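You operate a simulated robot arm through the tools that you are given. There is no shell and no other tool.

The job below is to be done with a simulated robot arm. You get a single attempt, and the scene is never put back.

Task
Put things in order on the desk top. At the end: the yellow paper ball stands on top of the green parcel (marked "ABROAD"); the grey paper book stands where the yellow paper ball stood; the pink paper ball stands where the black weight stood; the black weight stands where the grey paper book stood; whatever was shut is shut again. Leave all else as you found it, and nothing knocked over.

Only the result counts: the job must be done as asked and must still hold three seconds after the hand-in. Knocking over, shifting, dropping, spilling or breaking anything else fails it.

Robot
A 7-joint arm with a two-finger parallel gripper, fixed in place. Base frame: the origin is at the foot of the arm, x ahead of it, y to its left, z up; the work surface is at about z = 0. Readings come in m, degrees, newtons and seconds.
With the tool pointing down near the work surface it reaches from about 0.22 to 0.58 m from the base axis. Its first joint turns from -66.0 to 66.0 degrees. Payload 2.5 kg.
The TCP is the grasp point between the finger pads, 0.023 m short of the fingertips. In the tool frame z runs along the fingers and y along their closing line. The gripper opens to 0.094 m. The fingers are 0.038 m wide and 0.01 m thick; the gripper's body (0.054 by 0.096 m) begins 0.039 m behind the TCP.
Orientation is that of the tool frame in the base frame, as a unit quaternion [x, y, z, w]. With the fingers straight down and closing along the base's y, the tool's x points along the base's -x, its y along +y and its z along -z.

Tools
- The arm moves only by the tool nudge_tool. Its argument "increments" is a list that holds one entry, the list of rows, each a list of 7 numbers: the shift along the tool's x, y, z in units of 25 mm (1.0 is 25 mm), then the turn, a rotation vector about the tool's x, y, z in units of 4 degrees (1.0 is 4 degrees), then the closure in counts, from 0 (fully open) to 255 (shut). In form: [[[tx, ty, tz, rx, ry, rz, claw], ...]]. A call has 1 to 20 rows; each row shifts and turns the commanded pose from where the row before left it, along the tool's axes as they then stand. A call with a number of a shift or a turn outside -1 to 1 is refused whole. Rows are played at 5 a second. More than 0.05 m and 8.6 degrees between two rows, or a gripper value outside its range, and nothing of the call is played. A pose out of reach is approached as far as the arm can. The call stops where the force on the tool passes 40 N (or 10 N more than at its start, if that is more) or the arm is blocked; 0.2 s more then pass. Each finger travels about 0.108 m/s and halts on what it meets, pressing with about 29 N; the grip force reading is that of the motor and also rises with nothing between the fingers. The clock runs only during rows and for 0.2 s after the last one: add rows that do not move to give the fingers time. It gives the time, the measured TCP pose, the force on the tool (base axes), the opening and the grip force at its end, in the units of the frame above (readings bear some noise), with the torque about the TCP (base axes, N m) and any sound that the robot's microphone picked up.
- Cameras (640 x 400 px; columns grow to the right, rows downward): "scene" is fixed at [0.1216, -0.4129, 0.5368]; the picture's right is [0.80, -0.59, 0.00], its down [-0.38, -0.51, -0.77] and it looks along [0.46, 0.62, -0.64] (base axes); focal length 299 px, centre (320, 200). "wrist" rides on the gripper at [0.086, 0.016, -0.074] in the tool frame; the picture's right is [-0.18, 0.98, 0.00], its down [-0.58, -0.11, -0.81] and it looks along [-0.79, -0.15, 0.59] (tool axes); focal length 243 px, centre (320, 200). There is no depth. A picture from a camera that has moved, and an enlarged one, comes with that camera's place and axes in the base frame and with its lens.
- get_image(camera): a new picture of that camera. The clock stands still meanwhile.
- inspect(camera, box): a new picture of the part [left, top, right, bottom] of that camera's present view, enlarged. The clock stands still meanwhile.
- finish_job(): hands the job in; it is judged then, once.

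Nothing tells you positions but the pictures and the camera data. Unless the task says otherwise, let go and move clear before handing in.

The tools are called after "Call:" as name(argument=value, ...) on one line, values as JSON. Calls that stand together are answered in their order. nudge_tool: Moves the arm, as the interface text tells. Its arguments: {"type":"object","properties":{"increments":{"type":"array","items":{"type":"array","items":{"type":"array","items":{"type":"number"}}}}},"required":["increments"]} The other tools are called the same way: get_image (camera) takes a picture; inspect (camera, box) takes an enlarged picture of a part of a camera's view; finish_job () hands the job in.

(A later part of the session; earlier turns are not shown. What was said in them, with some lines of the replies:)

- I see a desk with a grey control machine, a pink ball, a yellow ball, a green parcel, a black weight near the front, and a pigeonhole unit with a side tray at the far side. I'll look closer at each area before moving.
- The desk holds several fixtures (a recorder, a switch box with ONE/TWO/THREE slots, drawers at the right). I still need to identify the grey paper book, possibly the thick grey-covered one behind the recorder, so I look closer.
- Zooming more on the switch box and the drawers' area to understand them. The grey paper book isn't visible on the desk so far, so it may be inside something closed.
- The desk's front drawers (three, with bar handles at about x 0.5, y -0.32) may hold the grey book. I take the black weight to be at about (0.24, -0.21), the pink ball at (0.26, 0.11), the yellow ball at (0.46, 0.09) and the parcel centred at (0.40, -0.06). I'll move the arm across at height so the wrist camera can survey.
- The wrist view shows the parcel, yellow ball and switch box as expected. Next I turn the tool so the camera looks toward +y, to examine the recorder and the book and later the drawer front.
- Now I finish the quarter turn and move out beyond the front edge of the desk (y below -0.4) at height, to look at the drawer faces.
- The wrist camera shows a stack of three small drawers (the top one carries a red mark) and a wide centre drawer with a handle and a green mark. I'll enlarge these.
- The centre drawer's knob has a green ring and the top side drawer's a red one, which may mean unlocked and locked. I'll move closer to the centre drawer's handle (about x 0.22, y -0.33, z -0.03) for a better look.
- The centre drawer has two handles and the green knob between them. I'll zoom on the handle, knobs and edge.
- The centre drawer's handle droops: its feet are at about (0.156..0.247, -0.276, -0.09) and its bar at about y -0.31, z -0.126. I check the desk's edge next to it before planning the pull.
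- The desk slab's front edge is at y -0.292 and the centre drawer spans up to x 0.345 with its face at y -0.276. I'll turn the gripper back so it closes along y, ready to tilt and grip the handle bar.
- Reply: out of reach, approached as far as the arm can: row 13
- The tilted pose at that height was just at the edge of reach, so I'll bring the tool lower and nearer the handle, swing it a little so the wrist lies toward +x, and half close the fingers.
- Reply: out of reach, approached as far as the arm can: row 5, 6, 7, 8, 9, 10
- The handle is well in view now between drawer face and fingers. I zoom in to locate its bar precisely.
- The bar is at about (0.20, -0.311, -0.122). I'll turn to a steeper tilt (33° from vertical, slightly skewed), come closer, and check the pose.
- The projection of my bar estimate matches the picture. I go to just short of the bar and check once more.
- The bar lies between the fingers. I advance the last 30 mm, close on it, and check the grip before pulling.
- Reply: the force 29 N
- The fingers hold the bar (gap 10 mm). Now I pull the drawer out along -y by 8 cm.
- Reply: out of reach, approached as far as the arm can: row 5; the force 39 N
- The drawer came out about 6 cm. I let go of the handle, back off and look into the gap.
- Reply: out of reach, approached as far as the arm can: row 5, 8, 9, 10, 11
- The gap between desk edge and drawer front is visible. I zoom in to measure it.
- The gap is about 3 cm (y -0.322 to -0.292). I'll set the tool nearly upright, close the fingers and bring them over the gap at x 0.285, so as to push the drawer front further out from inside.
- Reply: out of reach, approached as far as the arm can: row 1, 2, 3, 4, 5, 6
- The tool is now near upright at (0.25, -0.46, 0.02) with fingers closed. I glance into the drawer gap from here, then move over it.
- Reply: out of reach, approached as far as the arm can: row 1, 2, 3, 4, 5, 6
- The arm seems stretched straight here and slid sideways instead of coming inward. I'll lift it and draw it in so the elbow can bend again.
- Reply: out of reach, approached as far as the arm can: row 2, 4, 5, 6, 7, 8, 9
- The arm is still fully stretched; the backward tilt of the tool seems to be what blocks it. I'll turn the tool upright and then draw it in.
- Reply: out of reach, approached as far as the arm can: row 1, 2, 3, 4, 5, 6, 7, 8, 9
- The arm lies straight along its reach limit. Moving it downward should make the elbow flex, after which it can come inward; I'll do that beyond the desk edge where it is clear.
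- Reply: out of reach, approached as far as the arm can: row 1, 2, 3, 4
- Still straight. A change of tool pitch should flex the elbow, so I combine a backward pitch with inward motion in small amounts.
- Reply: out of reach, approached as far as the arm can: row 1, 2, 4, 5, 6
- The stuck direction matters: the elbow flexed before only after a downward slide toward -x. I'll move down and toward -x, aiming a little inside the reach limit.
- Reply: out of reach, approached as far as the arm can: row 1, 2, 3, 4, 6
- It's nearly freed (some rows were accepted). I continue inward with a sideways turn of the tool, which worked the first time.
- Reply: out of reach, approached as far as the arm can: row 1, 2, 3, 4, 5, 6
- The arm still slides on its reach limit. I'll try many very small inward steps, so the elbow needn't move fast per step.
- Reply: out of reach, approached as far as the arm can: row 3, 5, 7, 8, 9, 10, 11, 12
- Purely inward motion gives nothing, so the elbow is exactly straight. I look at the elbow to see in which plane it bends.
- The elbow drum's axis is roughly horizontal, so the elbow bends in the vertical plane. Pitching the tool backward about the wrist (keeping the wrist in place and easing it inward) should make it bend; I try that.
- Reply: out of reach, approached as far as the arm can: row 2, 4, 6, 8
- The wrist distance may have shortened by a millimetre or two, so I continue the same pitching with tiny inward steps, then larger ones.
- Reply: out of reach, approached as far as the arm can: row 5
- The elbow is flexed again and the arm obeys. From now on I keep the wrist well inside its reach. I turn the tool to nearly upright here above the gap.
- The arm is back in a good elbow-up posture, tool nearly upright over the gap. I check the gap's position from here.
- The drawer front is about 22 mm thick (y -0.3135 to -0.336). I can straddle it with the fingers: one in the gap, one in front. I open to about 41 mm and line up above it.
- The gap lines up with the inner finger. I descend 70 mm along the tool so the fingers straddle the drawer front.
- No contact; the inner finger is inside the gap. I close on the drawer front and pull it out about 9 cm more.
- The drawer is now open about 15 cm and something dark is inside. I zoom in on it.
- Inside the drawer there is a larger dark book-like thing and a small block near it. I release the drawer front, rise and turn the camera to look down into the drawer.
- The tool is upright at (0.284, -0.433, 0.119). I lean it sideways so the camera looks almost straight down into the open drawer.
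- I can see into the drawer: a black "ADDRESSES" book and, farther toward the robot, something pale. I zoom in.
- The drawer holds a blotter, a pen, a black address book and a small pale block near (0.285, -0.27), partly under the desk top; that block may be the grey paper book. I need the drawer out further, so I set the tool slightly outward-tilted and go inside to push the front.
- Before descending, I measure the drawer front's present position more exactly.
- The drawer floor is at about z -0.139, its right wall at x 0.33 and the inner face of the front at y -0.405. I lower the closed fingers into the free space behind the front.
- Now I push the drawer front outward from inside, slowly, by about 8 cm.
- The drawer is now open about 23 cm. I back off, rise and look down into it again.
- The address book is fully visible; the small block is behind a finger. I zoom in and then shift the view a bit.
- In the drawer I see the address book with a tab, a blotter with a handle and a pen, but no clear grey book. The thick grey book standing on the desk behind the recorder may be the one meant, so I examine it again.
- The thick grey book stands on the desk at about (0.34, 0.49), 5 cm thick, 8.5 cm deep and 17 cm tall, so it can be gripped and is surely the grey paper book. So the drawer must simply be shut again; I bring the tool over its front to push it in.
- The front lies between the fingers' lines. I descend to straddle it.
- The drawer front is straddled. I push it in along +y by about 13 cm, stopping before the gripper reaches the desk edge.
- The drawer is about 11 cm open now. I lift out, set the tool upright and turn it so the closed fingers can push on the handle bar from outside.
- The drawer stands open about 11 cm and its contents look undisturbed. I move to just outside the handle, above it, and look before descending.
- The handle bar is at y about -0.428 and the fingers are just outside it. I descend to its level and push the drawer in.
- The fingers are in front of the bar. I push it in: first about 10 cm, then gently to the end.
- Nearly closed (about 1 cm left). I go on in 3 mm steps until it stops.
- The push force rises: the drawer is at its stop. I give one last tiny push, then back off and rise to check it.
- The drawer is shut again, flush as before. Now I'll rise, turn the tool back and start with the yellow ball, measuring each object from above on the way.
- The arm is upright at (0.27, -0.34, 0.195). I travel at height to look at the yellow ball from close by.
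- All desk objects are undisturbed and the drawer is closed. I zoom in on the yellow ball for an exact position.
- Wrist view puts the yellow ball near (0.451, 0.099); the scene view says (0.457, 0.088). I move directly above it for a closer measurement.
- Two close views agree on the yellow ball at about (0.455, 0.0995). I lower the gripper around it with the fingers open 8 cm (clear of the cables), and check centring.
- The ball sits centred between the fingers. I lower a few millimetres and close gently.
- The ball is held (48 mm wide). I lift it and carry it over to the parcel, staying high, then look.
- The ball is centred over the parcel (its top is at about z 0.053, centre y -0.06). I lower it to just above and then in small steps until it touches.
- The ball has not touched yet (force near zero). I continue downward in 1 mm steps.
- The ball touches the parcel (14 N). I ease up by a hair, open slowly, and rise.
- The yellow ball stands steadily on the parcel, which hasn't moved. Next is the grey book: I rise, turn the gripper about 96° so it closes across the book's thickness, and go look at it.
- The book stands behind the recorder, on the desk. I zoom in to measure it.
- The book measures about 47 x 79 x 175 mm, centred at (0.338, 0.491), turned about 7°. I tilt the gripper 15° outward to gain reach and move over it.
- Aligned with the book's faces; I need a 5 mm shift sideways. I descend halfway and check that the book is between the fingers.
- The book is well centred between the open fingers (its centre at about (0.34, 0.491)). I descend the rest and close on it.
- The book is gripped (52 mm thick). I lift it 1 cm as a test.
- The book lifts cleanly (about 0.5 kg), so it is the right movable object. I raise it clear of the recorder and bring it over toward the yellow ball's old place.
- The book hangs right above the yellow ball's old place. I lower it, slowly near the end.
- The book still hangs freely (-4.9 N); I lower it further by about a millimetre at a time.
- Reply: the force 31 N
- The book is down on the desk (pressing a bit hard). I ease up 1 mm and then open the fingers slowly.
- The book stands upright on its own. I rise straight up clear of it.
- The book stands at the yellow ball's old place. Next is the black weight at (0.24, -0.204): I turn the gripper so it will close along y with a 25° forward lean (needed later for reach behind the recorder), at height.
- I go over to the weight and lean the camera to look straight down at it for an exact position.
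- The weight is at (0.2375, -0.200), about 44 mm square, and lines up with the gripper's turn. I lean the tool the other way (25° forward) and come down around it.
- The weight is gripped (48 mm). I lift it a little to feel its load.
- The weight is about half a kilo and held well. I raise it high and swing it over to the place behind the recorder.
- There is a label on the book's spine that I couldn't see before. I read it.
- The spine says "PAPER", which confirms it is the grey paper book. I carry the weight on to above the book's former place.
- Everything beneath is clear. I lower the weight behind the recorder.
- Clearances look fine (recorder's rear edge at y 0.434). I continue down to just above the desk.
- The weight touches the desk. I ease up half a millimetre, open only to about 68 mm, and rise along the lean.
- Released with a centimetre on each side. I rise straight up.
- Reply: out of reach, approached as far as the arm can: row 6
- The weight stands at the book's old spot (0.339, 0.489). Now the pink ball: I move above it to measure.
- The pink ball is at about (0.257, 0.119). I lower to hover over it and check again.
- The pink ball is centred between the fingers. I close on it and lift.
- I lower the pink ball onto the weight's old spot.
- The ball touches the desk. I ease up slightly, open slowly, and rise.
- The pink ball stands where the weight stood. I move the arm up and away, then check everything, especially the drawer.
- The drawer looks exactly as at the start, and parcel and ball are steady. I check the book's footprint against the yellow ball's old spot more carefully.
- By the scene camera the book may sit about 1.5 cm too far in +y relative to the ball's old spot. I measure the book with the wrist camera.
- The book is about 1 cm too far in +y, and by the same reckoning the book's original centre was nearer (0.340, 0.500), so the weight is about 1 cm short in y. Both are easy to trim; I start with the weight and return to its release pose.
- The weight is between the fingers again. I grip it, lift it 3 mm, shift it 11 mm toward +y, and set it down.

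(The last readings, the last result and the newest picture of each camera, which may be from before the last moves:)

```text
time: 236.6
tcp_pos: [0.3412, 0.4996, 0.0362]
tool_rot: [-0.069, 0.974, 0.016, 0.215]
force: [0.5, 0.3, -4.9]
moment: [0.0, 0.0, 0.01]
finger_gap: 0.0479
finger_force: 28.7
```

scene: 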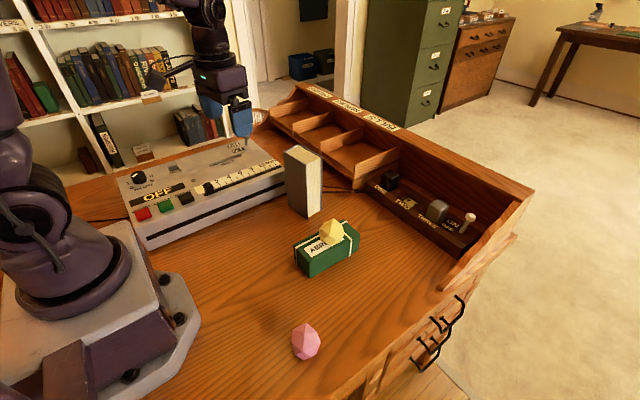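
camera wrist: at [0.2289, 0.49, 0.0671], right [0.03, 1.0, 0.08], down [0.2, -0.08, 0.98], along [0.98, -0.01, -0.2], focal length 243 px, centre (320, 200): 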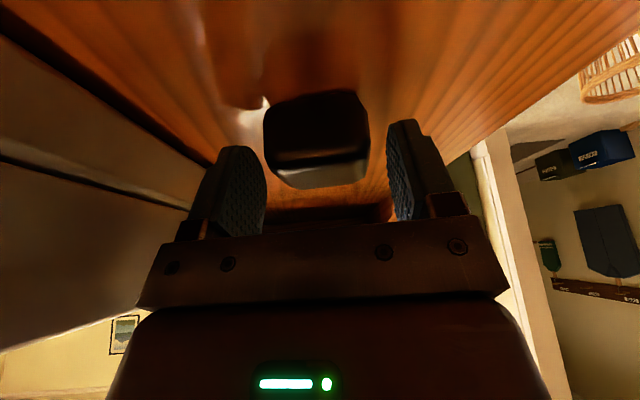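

Call:
nudge_tool(increments=[[[0.017, 0, 0.036, 0, 0, 0, 220], [0, 0, 0, 0, 0, 0, 220]]])

Call:
nudge_tool(increments=[[[0.012, 0, 0.026, 0, 0, 0, 220], [0, 0, 0, 0, 0, 0, 220]]])

```text
time: 237.2
tcp_pos: [0.3401, 0.5, 0.0347]
tool_rot: [-0.069, 0.974, 0.016, 0.215]
force: [-2.5, -1.3, 3.2]
moment: [-0.28, 0.21, -0.07]
finger_gap: 0.0478
finger_force: 28.9
```

```text
time: 237.8
tcp_pos: [0.3414, 0.5001, 0.0351]
tool_rot: [-0.068, 0.974, 0.017, 0.216]
force: [-5.7, -4.8, 15.1]
moment: [-0.48, 0.56, 0.03]
finger_gap: 0.0479
finger_force: 29.3
```

The weight is down at (0.341, 0.500). I release it and rise.

Call:
nudge_tool(increments=[[[-0.01, 0, -0.022, 0, 0, 0, 220], [0, 0, 0, 0, 0, 0, 140], [0, 0, 0, 0, 0, 0, 128], [0, 0, 0, 0, 0, 0, 122], [0, 0, 0, 0, 0, 0, 112], [0, 0, 0, 0, 0, 0, 95], [0, 0, 0, 0, 0, 0, 75], [0, 0, 0, 0, 0, 0, 75], [-0.2, 0, -0.43, 0, 0, 0, 75], [-0.421, 0, -0.907, 0, 0, 0, 75], [-0.421, 0, -0.907, 0, 0, 0, 75], [-0.421, 0, -0.907, 0, 0, 0, 75], [-0.421, 0, -0.907, 0, 0, 0, 75], [-0.421, 0, -0.907, 0, 0, 0, 75], [-0.421, 0, -0.907, 0, 0, 0, 75], [-0.421, 0, -0.907, 0, 0, 0, 40], [-0.421, 0, -0.907, 0, 0, 0, 0], [-0.421, 0, -0.907, 0, 0, 0, 0], [0, 0, 0, 0, 0, 0, 0]]])

Call:
nudge_tool(increments=[[[0.5, -0.8, -0.3, 0, 0, 0, 0], [0.5, -0.8, -0.3, 0, 0, 0, 0], [0.5, -0.8, -0.3, 0, 0, 0, 0], [0.5, -0.8, -0.3, 0, 0, 0, 0], [0.5, -0.8, -0.3, 0, 0, 0, 0], [0, 0, 0, 0, 1, 0, 0], [0, 0, 0, 0, 1, 0, 0], [0, 0, 0, 0, 1, 0, 0], [0, 0, 0, 0, 1, 0, 0], [0, 0, 0, 0, 1, 0, 0], [0, 0, 0, 0, 1, 0, 0], [0, 0, 0, 0, 0.25, 0, 0], [0, 0, 0, 0, 0, 0, 0]]])

Call:
get_image(camera="wrist")

```text
time: 241.8
tcp_pos: [0.3407, 0.5008, 0.2723]
tool_rot: [-0.068, 0.974, 0.016, 0.215]
force: [0.6, 0.0, -0.3]
moment: [0.02, 0.02, 0.04]
finger_gap: 0.094
finger_force: 0.1
```

```text
time: 244.6
tcp_pos: [0.2825, 0.3907, 0.2792]
tool_rot: [-0.069, 0.998, 0.001, -0.001]
force: [1.2, -0.4, 0.8]
moment: [0.0, 0.03, 0.0]
finger_gap: 0.0938
finger_force: 0.0
```

```text
taken
camera wrist: at [0.1942, 0.3947, 0.3547], right [0.05, 1.0, 0.0], down [0.59, -0.03, 0.8], along [0.8, -0.04, -0.59], focal length 243 px, centre (320, 200)
```

wrist: 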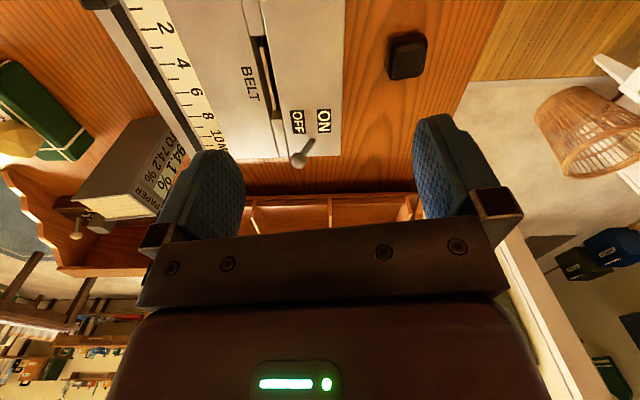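

The weight is now right. Next I trim the book: I turn the gripper to close across its thickness again, upright this time, and move above it.

Call:
nudge_tool(increments=[[[0, 0, 0, 0, 0, -1, 0], [0, 0, 0, 0, 0, -1, 0], [0, 0, 0, 0, 0, -1, 0], [0, 0, 0, 0, 0, -1, 0], [0, 0, 0, 0, 0, -1, 0], [0, 0, 0, 0, 0, -1, 0], [0, 0, 0, 0, 0, -1, 0], [0, 0, 0, 0, 0, -1, 0], [0, 0, 0, 0, 0, -1, 0], [0, 0, 0, 0, 0, -1, 0], [0, 0, 0, 0, 0, -1, 0], [0, 0, 0, 0, 0, -1, 0], [0, 0, 0, 0, 0, -1, 0], [0, 0, 0, 0, 0, -1, 0], [0, 0, 0, 0, 0, -1, 0], [0, 0, 0, 0, 0, -1, 0], [0, 0, 0, 0, 0, -1, 0], [0, 0, 0, 0, 0, -1, 0], [0, 0, 0, 0, 0, -1, 0], [0, 0, 0, 0, 0, -1, 0]]])

Call:
nudge_tool(increments=[[[0, 0, 0, 0, 0, -1, 0], [0, 0, 0, 0, 0, -1, 0], [0, 0, 0, 0, 0, -0.2, 0], [0.937, -0.415, -0.108, 0, 0, 0, 0], [0.937, -0.415, -0.108, 0, 0, 0, 0], [0.937, -0.415, -0.108, 0, 0, 0, 0], [0.937, -0.415, -0.108, 0, 0, 0, 0], [0.937, -0.415, -0.108, 0, 0, 0, 0], [0.937, -0.415, -0.108, 0, 0, 0, 0], [0.937, -0.415, -0.108, 0, 0, 0, 0], [0.937, -0.415, -0.108, 0, 0, 0, 0], [0.937, -0.415, -0.108, 0, 0, 0, 0], [0, 0, 0, 0, 0, 0, 0]]])

Call:
get_image(camera="wrist")

```text
time: 248.8
tcp_pos: [0.2824, 0.3909, 0.2799]
tool_rot: [-0.695, 0.719, 0.002, 0.0]
force: [-0.3, 1.1, -0.1]
moment: [-0.01, -0.03, -0.01]
finger_gap: 0.094
finger_force: 0.0
```

```text
time: 251.6
tcp_pos: [0.3997, 0.1912, 0.3049]
tool_rot: [0.747, -0.664, -0.002, 0.001]
force: [0.8, 0.1, 0.0]
moment: [-0.03, 0.05, 0.0]
finger_gap: 0.0939
finger_force: 0.1
```

```text
taken
camera wrist: at [0.3945, 0.1042, 0.3783], right [-1.0, 0.07, 0.0], down [0.04, 0.59, 0.81], along [0.05, 0.81, -0.59], focal length 243 px, centre (320, 200)
```

wrist: 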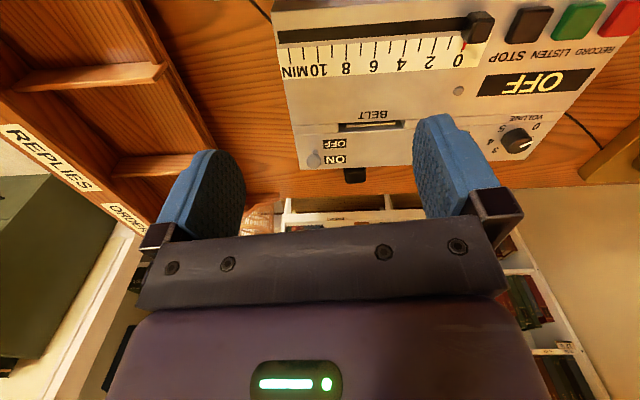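

Call:
nudge_tool(increments=[[[0.918, -0.434, 0, 0, 0, 0, 0], [0.918, -0.434, 0, 0, 0, 0, 0], [0.918, -0.434, 0, 0, 0, 0, 0], [0.918, -0.434, 0, 0, 0, 0, 0], [0, 0, 0.9, 0, 0, 0, 0], [0, 0, 0.9, 0, 0, 0, 0], [0, 0, 0.9, 0, 0, 0, 0], [0, 0, 0.6, 0, 0, 0, 0], [0, 0, 0, 0, 0, 0, 0]]])

Call:
get_image(camera="wrist")

Call:
inspect(camera="scene", box=[240, 100, 400, 230])

```text
time: 253.6
tcp_pos: [0.4529, 0.1077, 0.221]
tool_rot: [0.748, -0.664, 0.0, 0.0]
force: [-0.3, -0.5, 0.4]
moment: [0.0, 0.01, 0.01]
finger_gap: 0.094
finger_force: 0.1
```

```text
taken
camera wrist: at [0.4475, 0.0192, 0.2953], right [-1.0, 0.07, 0.0], down [0.04, 0.59, 0.81], along [0.05, 0.81, -0.59], focal length 243 px, centre (320, 200)
```

wrist: 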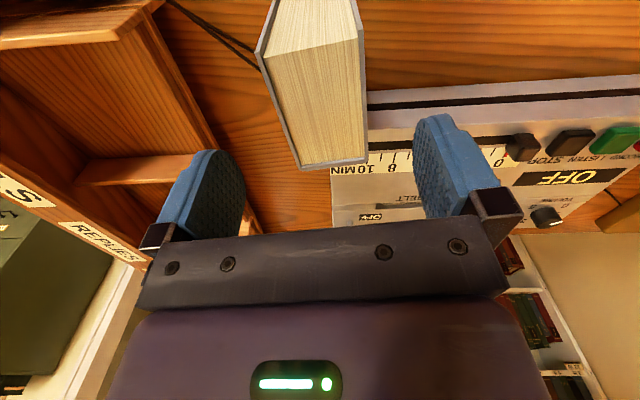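

```text
3.08 times, centred on (320, 165) of scene
camera zoom: at [0.1216, -0.4129, 0.5368], right [0.8, -0.59, 0.0], down [-0.38, -0.51, -0.77], along [0.46, 0.62, -0.64], focal length 921 px, centre (320, 308)
```

zoom: 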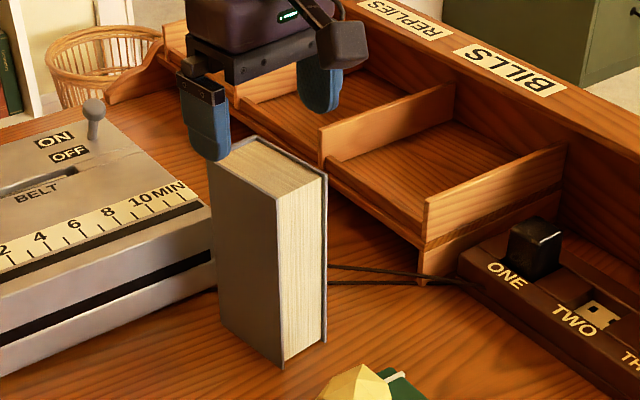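

The book's centre is at about (0.452, 0.109). I descend, grip it near its centre, lift 3 mm, shift it by (+2, -11) mm and set it down.

Call:
nudge_tool(increments=[[[0, 0, 0.8, 0, 0, 0, 0], [0, 0, 0.8, 0, 0, 0, 0], [0, 0, 0.8, 0, 0, 0, 0], [0, 0, 0.8, 0, 0, 0, 0], [0, 0, 0, 0, 0, 0, 0], [0, 0, 0, 0, 0, 0, 60], [0, 0, 0, 0, 0, 0, 100], [0, 0, 0, 0, 0, 0, 120], [0, 0, 0, 0, 0, 0, 150], [0, 0, 0, 0, 0, 0, 220], [0, 0, 0, 0, 0, 0, 220]]])

Call:
nudge_tool(increments=[[[0, 0, -0.06, 0, 0, 0, 220], [0, 0, -0.06, 0, 0, 0, 220], [0, 0, -0.06, 0, 0, 0, 220], [0, 0, 0, 0, 0, 0, 220]]])

Call:
inspect(camera="scene", box=[240, 100, 400, 230])

```text
time: 256.0
tcp_pos: [0.4539, 0.1063, 0.1412]
tool_rot: [0.748, -0.663, -0.001, 0.0]
force: [-0.8, -0.2, 0.3]
moment: [0.04, 0.06, -0.02]
finger_gap: 0.0519
finger_force: 28.2
```

```text
time: 257.0
tcp_pos: [0.4537, 0.1069, 0.1467]
tool_rot: [0.748, -0.664, -0.001, 0.0]
force: [0.2, -0.2, -4.1]
moment: [-0.02, -0.02, -0.01]
finger_gap: 0.0519
finger_force: 28.6
```

```text
3.08 times, centred on (320, 165) of scene
camera zoom: at [0.1217, -0.4129, 0.5368], right [0.8, -0.59, 0.0], down [-0.38, -0.51, -0.77], along [0.46, 0.62, -0.64], focal length 921 px, centre (320, 308)
```

zoom: 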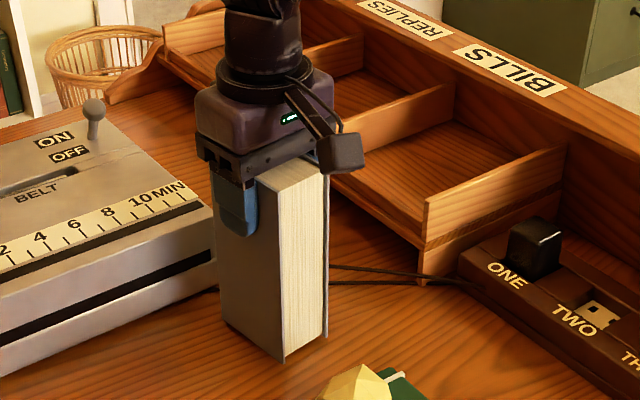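

Call:
nudge_tool(increments=[[[0.149, -0.009, 0, 0, 0, 0, 220], [0.149, -0.009, 0, 0, 0, 0, 220], [0.149, -0.009, 0, 0, 0, 0, 220], [0, 0, 0.06, 0, 0, 0, 220], [0, 0, 0.05, 0, 0, 0, 220], [0, 0, 0, 0, 0, 0, 220]]])

Call:
nudge_tool(increments=[[[0, 0, 0.04, 0, 0, 0, 220], [0, 0, 0, 0, 0, 0, 220]]])

```text
time: 258.4
tcp_pos: [0.4556, 0.0958, 0.1421]
tool_rot: [0.748, -0.664, -0.001, 0.001]
force: [0.1, 0.6, -4.6]
moment: [0.02, -0.01, 0.01]
finger_gap: 0.052
finger_force: 29.2
```

```text
time: 259.0
tcp_pos: [0.4568, 0.0959, 0.1413]
tool_rot: [0.748, -0.664, -0.002, 0.0]
force: [-0.2, -0.1, -5.1]
moment: [-0.01, -0.04, 0.02]
finger_gap: 0.0518
finger_force: 28.8
```

Call:
nudge_tool(increments=[[[0, 0, 0.03, 0, 0, 0, 220], [0, 0, 0, 0, 0, 0, 220]]])

Call:
nudge_tool(increments=[[[0, 0, 0.03, 0, 0, 0, 220], [0, 0, 0, 0, 0, 0, 220]]])

```text
time: 259.6
tcp_pos: [0.4547, 0.0967, 0.1419]
tool_rot: [0.748, -0.664, -0.002, 0.001]
force: [-0.5, 0.0, -5.0]
moment: [-0.05, 0.05, -0.02]
finger_gap: 0.0516
finger_force: 28.7
```

```text
time: 260.2
tcp_pos: [0.4572, 0.0953, 0.1399]
tool_rot: [0.748, -0.664, -0.002, 0.0]
force: [-4.8, -2.0, 7.3]
moment: [0.06, 0.39, 0.1]
finger_gap: 0.0518
finger_force: 28.5
```

The book is down. I release slowly and rise straight up.

Call:
nudge_tool(increments=[[[0, 0, -0.012, 0, 0, 0, 220], [0, 0, 0, 0, 0, 0, 130], [0, 0, 0, 0, 0, 0, 118], [0, 0, 0, 0, 0, 0, 110], [0, 0, 0, 0, 0, 0, 100], [0, 0, 0, 0, 0, 0, 80], [0, 0, 0, 0, 0, 0, 50], [0, 0, 0, 0, 0, 0, 10], [0, 0, 0, 0, 0, 0, 0], [0, 0, -0.4, 0, 0, 0, 0], [0, 0, -0.8, 0, 0, 0, 0], [0, 0, -0.9, 0, 0, 0, 0], [0, 0, -0.9, 0, 0, 0, 0], [0, 0, -0.9, 0, 0, 0, 0], [0, 0, -0.9, 0, 0, 0, 0], [0, 0, -0.9, 0, 0, 0, 0], [0, 0, -0.9, 0, 0, 0, 0], [0, 0, 0, 0, 0, 0, 0]]])

Call:
nudge_tool(increments=[[[-0.8, 0.5, -0.3, 0, 0, 0, 0], [-0.8, 0.5, -0.3, 0, 0, 0, 0], [-0.8, 0.5, 0, 0, 0, 0, 0], [-0.8, 0.5, 0, 0, 0, 0, 0], [-0.8, 0.5, 0, 0, 0, 0, 0], [-0.8, 0.5, 0, 0, 0, 0, 0], [-0.8, 0.5, 0, 0, 0, 0, 0], [0, 0, 0, 0, 0, 0, 0]]])

Call:
get_image(camera="scene")

Call:
get_image(camera="wrist")

Call:
inspect(camera="scene", box=[270, 130, 360, 230])

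```text
time: 264.0
tcp_pos: [0.457, 0.0961, 0.3043]
tool_rot: [0.748, -0.664, -0.002, -0.001]
force: [0.8, 0.7, -0.5]
moment: [0.01, 0.01, -0.02]
finger_gap: 0.0943
finger_force: 0.0
```

```text
time: 265.8
tcp_pos: [0.3525, 0.2254, 0.3216]
tool_rot: [0.748, -0.664, -0.001, 0.0]
force: [0.2, 0.6, -0.6]
moment: [-0.01, 0.02, -0.01]
finger_gap: 0.0939
finger_force: 0.0
```

```text
taken
```

scene: 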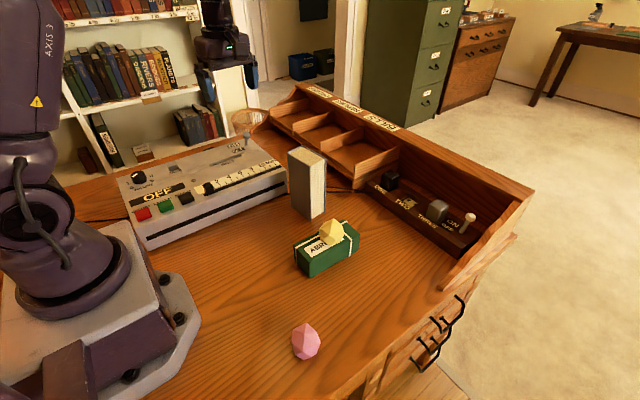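

```text
taken
camera wrist: at [0.3459, 0.1364, 0.3953], right [-1.0, 0.07, 0.0], down [0.04, 0.59, 0.81], along [0.05, 0.81, -0.59], focal length 243 px, centre (320, 200)
```

wrist: 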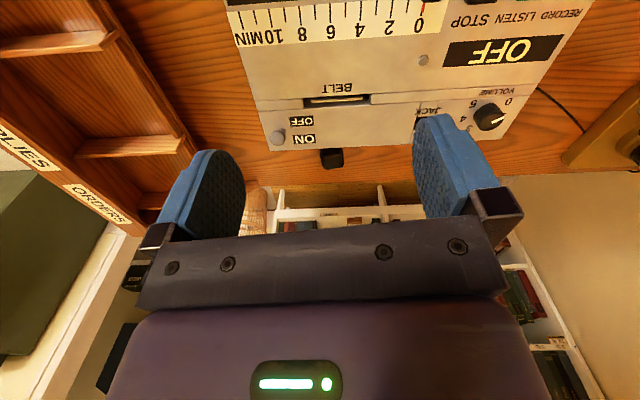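

```text
4.00 times, centred on (315, 180) of scene
camera zoom: at [0.1216, -0.4129, 0.5368], right [0.8, -0.59, 0.0], down [-0.38, -0.51, -0.77], along [0.46, 0.62, -0.64], focal length 1197 px, centre (340, 280)
```

zoom: 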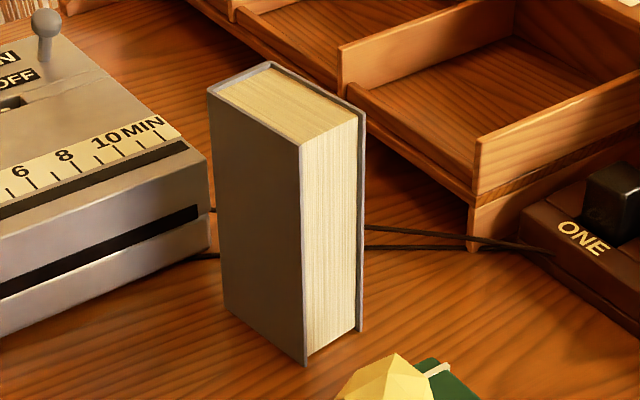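

The book's footprint now coincides with the yellow ball's old spot in the picture; yellow ball on the parcel, pink ball and weight are all in place, and the drawer is shut. I wait a moment and take a last look at the details.

Call:
nudge_tool(increments=[[[0, 0, -0.3, 0, 0, 0, 0], [0, 0, 0, 0, 0, 0, 0], [0, 0, 0, 0, 0, 0, 0], [0, 0, 0, 0, 0, 0, 0], [0, 0, 0, 0, 0, 0, 0], [0, 0, 0, 0, 0, 0, 0], [0, 0, 0, 0, 0, 0, 0], [0, 0, 0, 0, 0, 0, 0]]])

Call:
inspect(camera="scene", box=[200, 170, 400, 295])

Call:
inspect(camera="scene", box=[240, 275, 480, 400])

Call:
inspect(camera="wrist", box=[240, 80, 420, 200])

Call:
inspect(camera="scene", box=[340, 140, 540, 265])

```text
time: 267.6
tcp_pos: [0.3523, 0.2237, 0.329]
tool_rot: [0.748, -0.664, -0.001, 0.0]
force: [-0.1, 0.4, 0.3]
moment: [0.0, 0.02, 0.02]
finger_gap: 0.094
finger_force: 0.1
```

```text
3.20 times, centred on (300, 232) of scene
camera zoom: at [0.1216, -0.4129, 0.5368], right [0.8, -0.59, 0.0], down [-0.38, -0.51, -0.77], along [0.46, 0.62, -0.64], focal length 958 px, centre (384, 96)
```

zoom: 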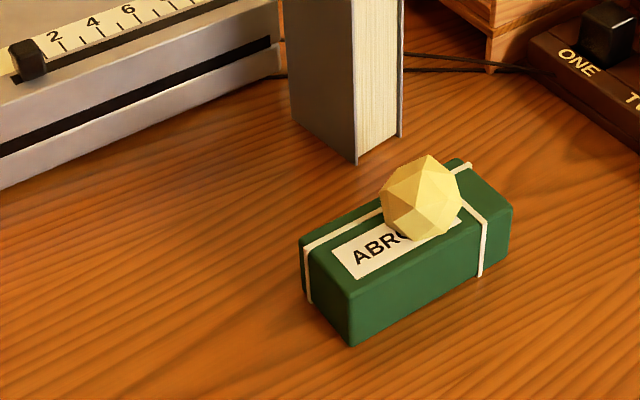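

```text
2.67 times, centred on (360, 338) of scene
camera zoom: at [0.1216, -0.4129, 0.5368], right [0.8, -0.59, 0.0], down [-0.38, -0.51, -0.77], along [0.46, 0.62, -0.64], focal length 798 px, centre (213, -167)
```

zoom: 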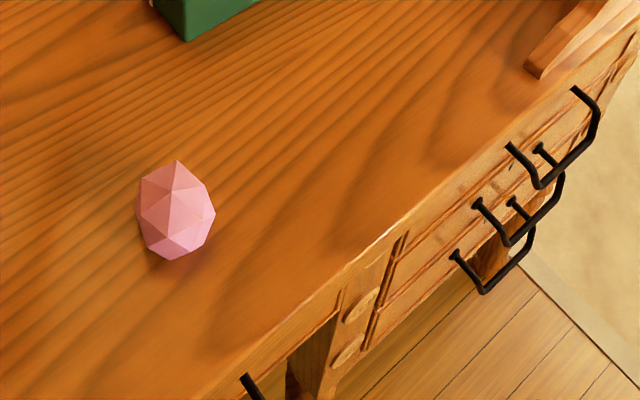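

```text
3.33 times, centred on (330, 140) of wrist
camera zoom: at [0.3462, 0.1362, 0.4027], right [-1.0, 0.07, 0.0], down [0.04, 0.59, 0.81], along [0.05, 0.81, -0.59], focal length 809 px, centre (287, 400)
```

zoom: 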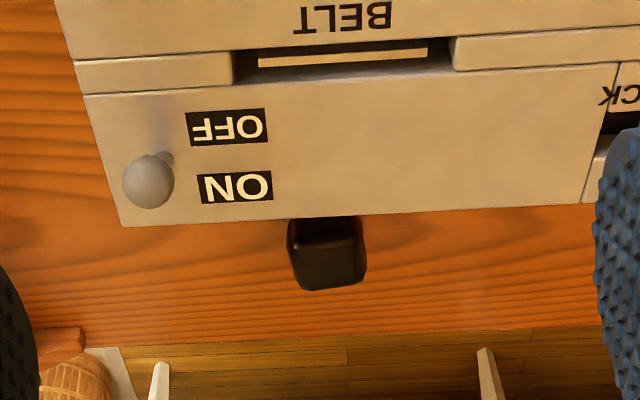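

```text
3.20 times, centred on (440, 202) of scene
camera zoom: at [0.1216, -0.4129, 0.5368], right [0.8, -0.59, 0.0], down [-0.38, -0.51, -0.77], along [0.46, 0.62, -0.64], focal length 958 px, centre (-64, 192)
```

zoom: 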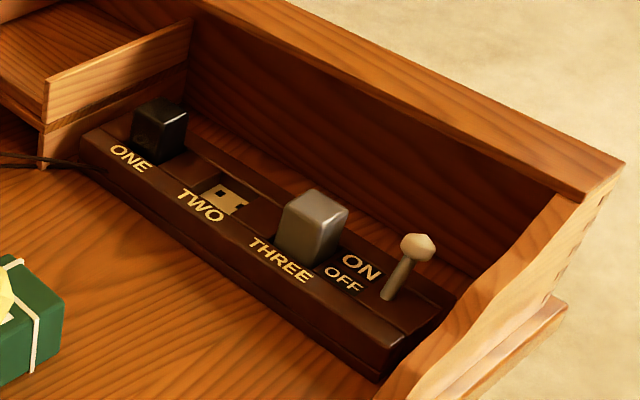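

All is as asked: yellow ball on the ABROAD parcel, grey PAPER book on the ball's old spot, weight where the book stood and pink ball where the weight stood. The drawer is shut, the rest is unchanged and the gripper is clear, so I hand the job in.

Call:
finish_job()

```text
The job is handed in.
```

I handed the job in with all four objects placed as asked and the gripper clear; I have not seen the verdict.

- **Yellow paper ball:** it stands on top of the green ABROAD parcel, and the parcel has not moved.
- **Grey paper book:** it stands upright where the yellow ball was. In the scene camera picture its footprint matches the ball's old spot closely.
- **Black weight:** it stands behind the recorder where the book was, within about 1 cm by my measurements.
- **Pink paper ball:** it stands where the weight was, within about 5 mm.
- **Centre drawer:** I opened this drawer while looking for the book, because I first assumed it was hidden there. It is shut again and looks the same as at the start. I only moved the drawer itself. I saw no sign that its contents shifted, but I could not compare them with how they lay at the start.

The recorder and switch box are as I found them, and nothing was knocked over.
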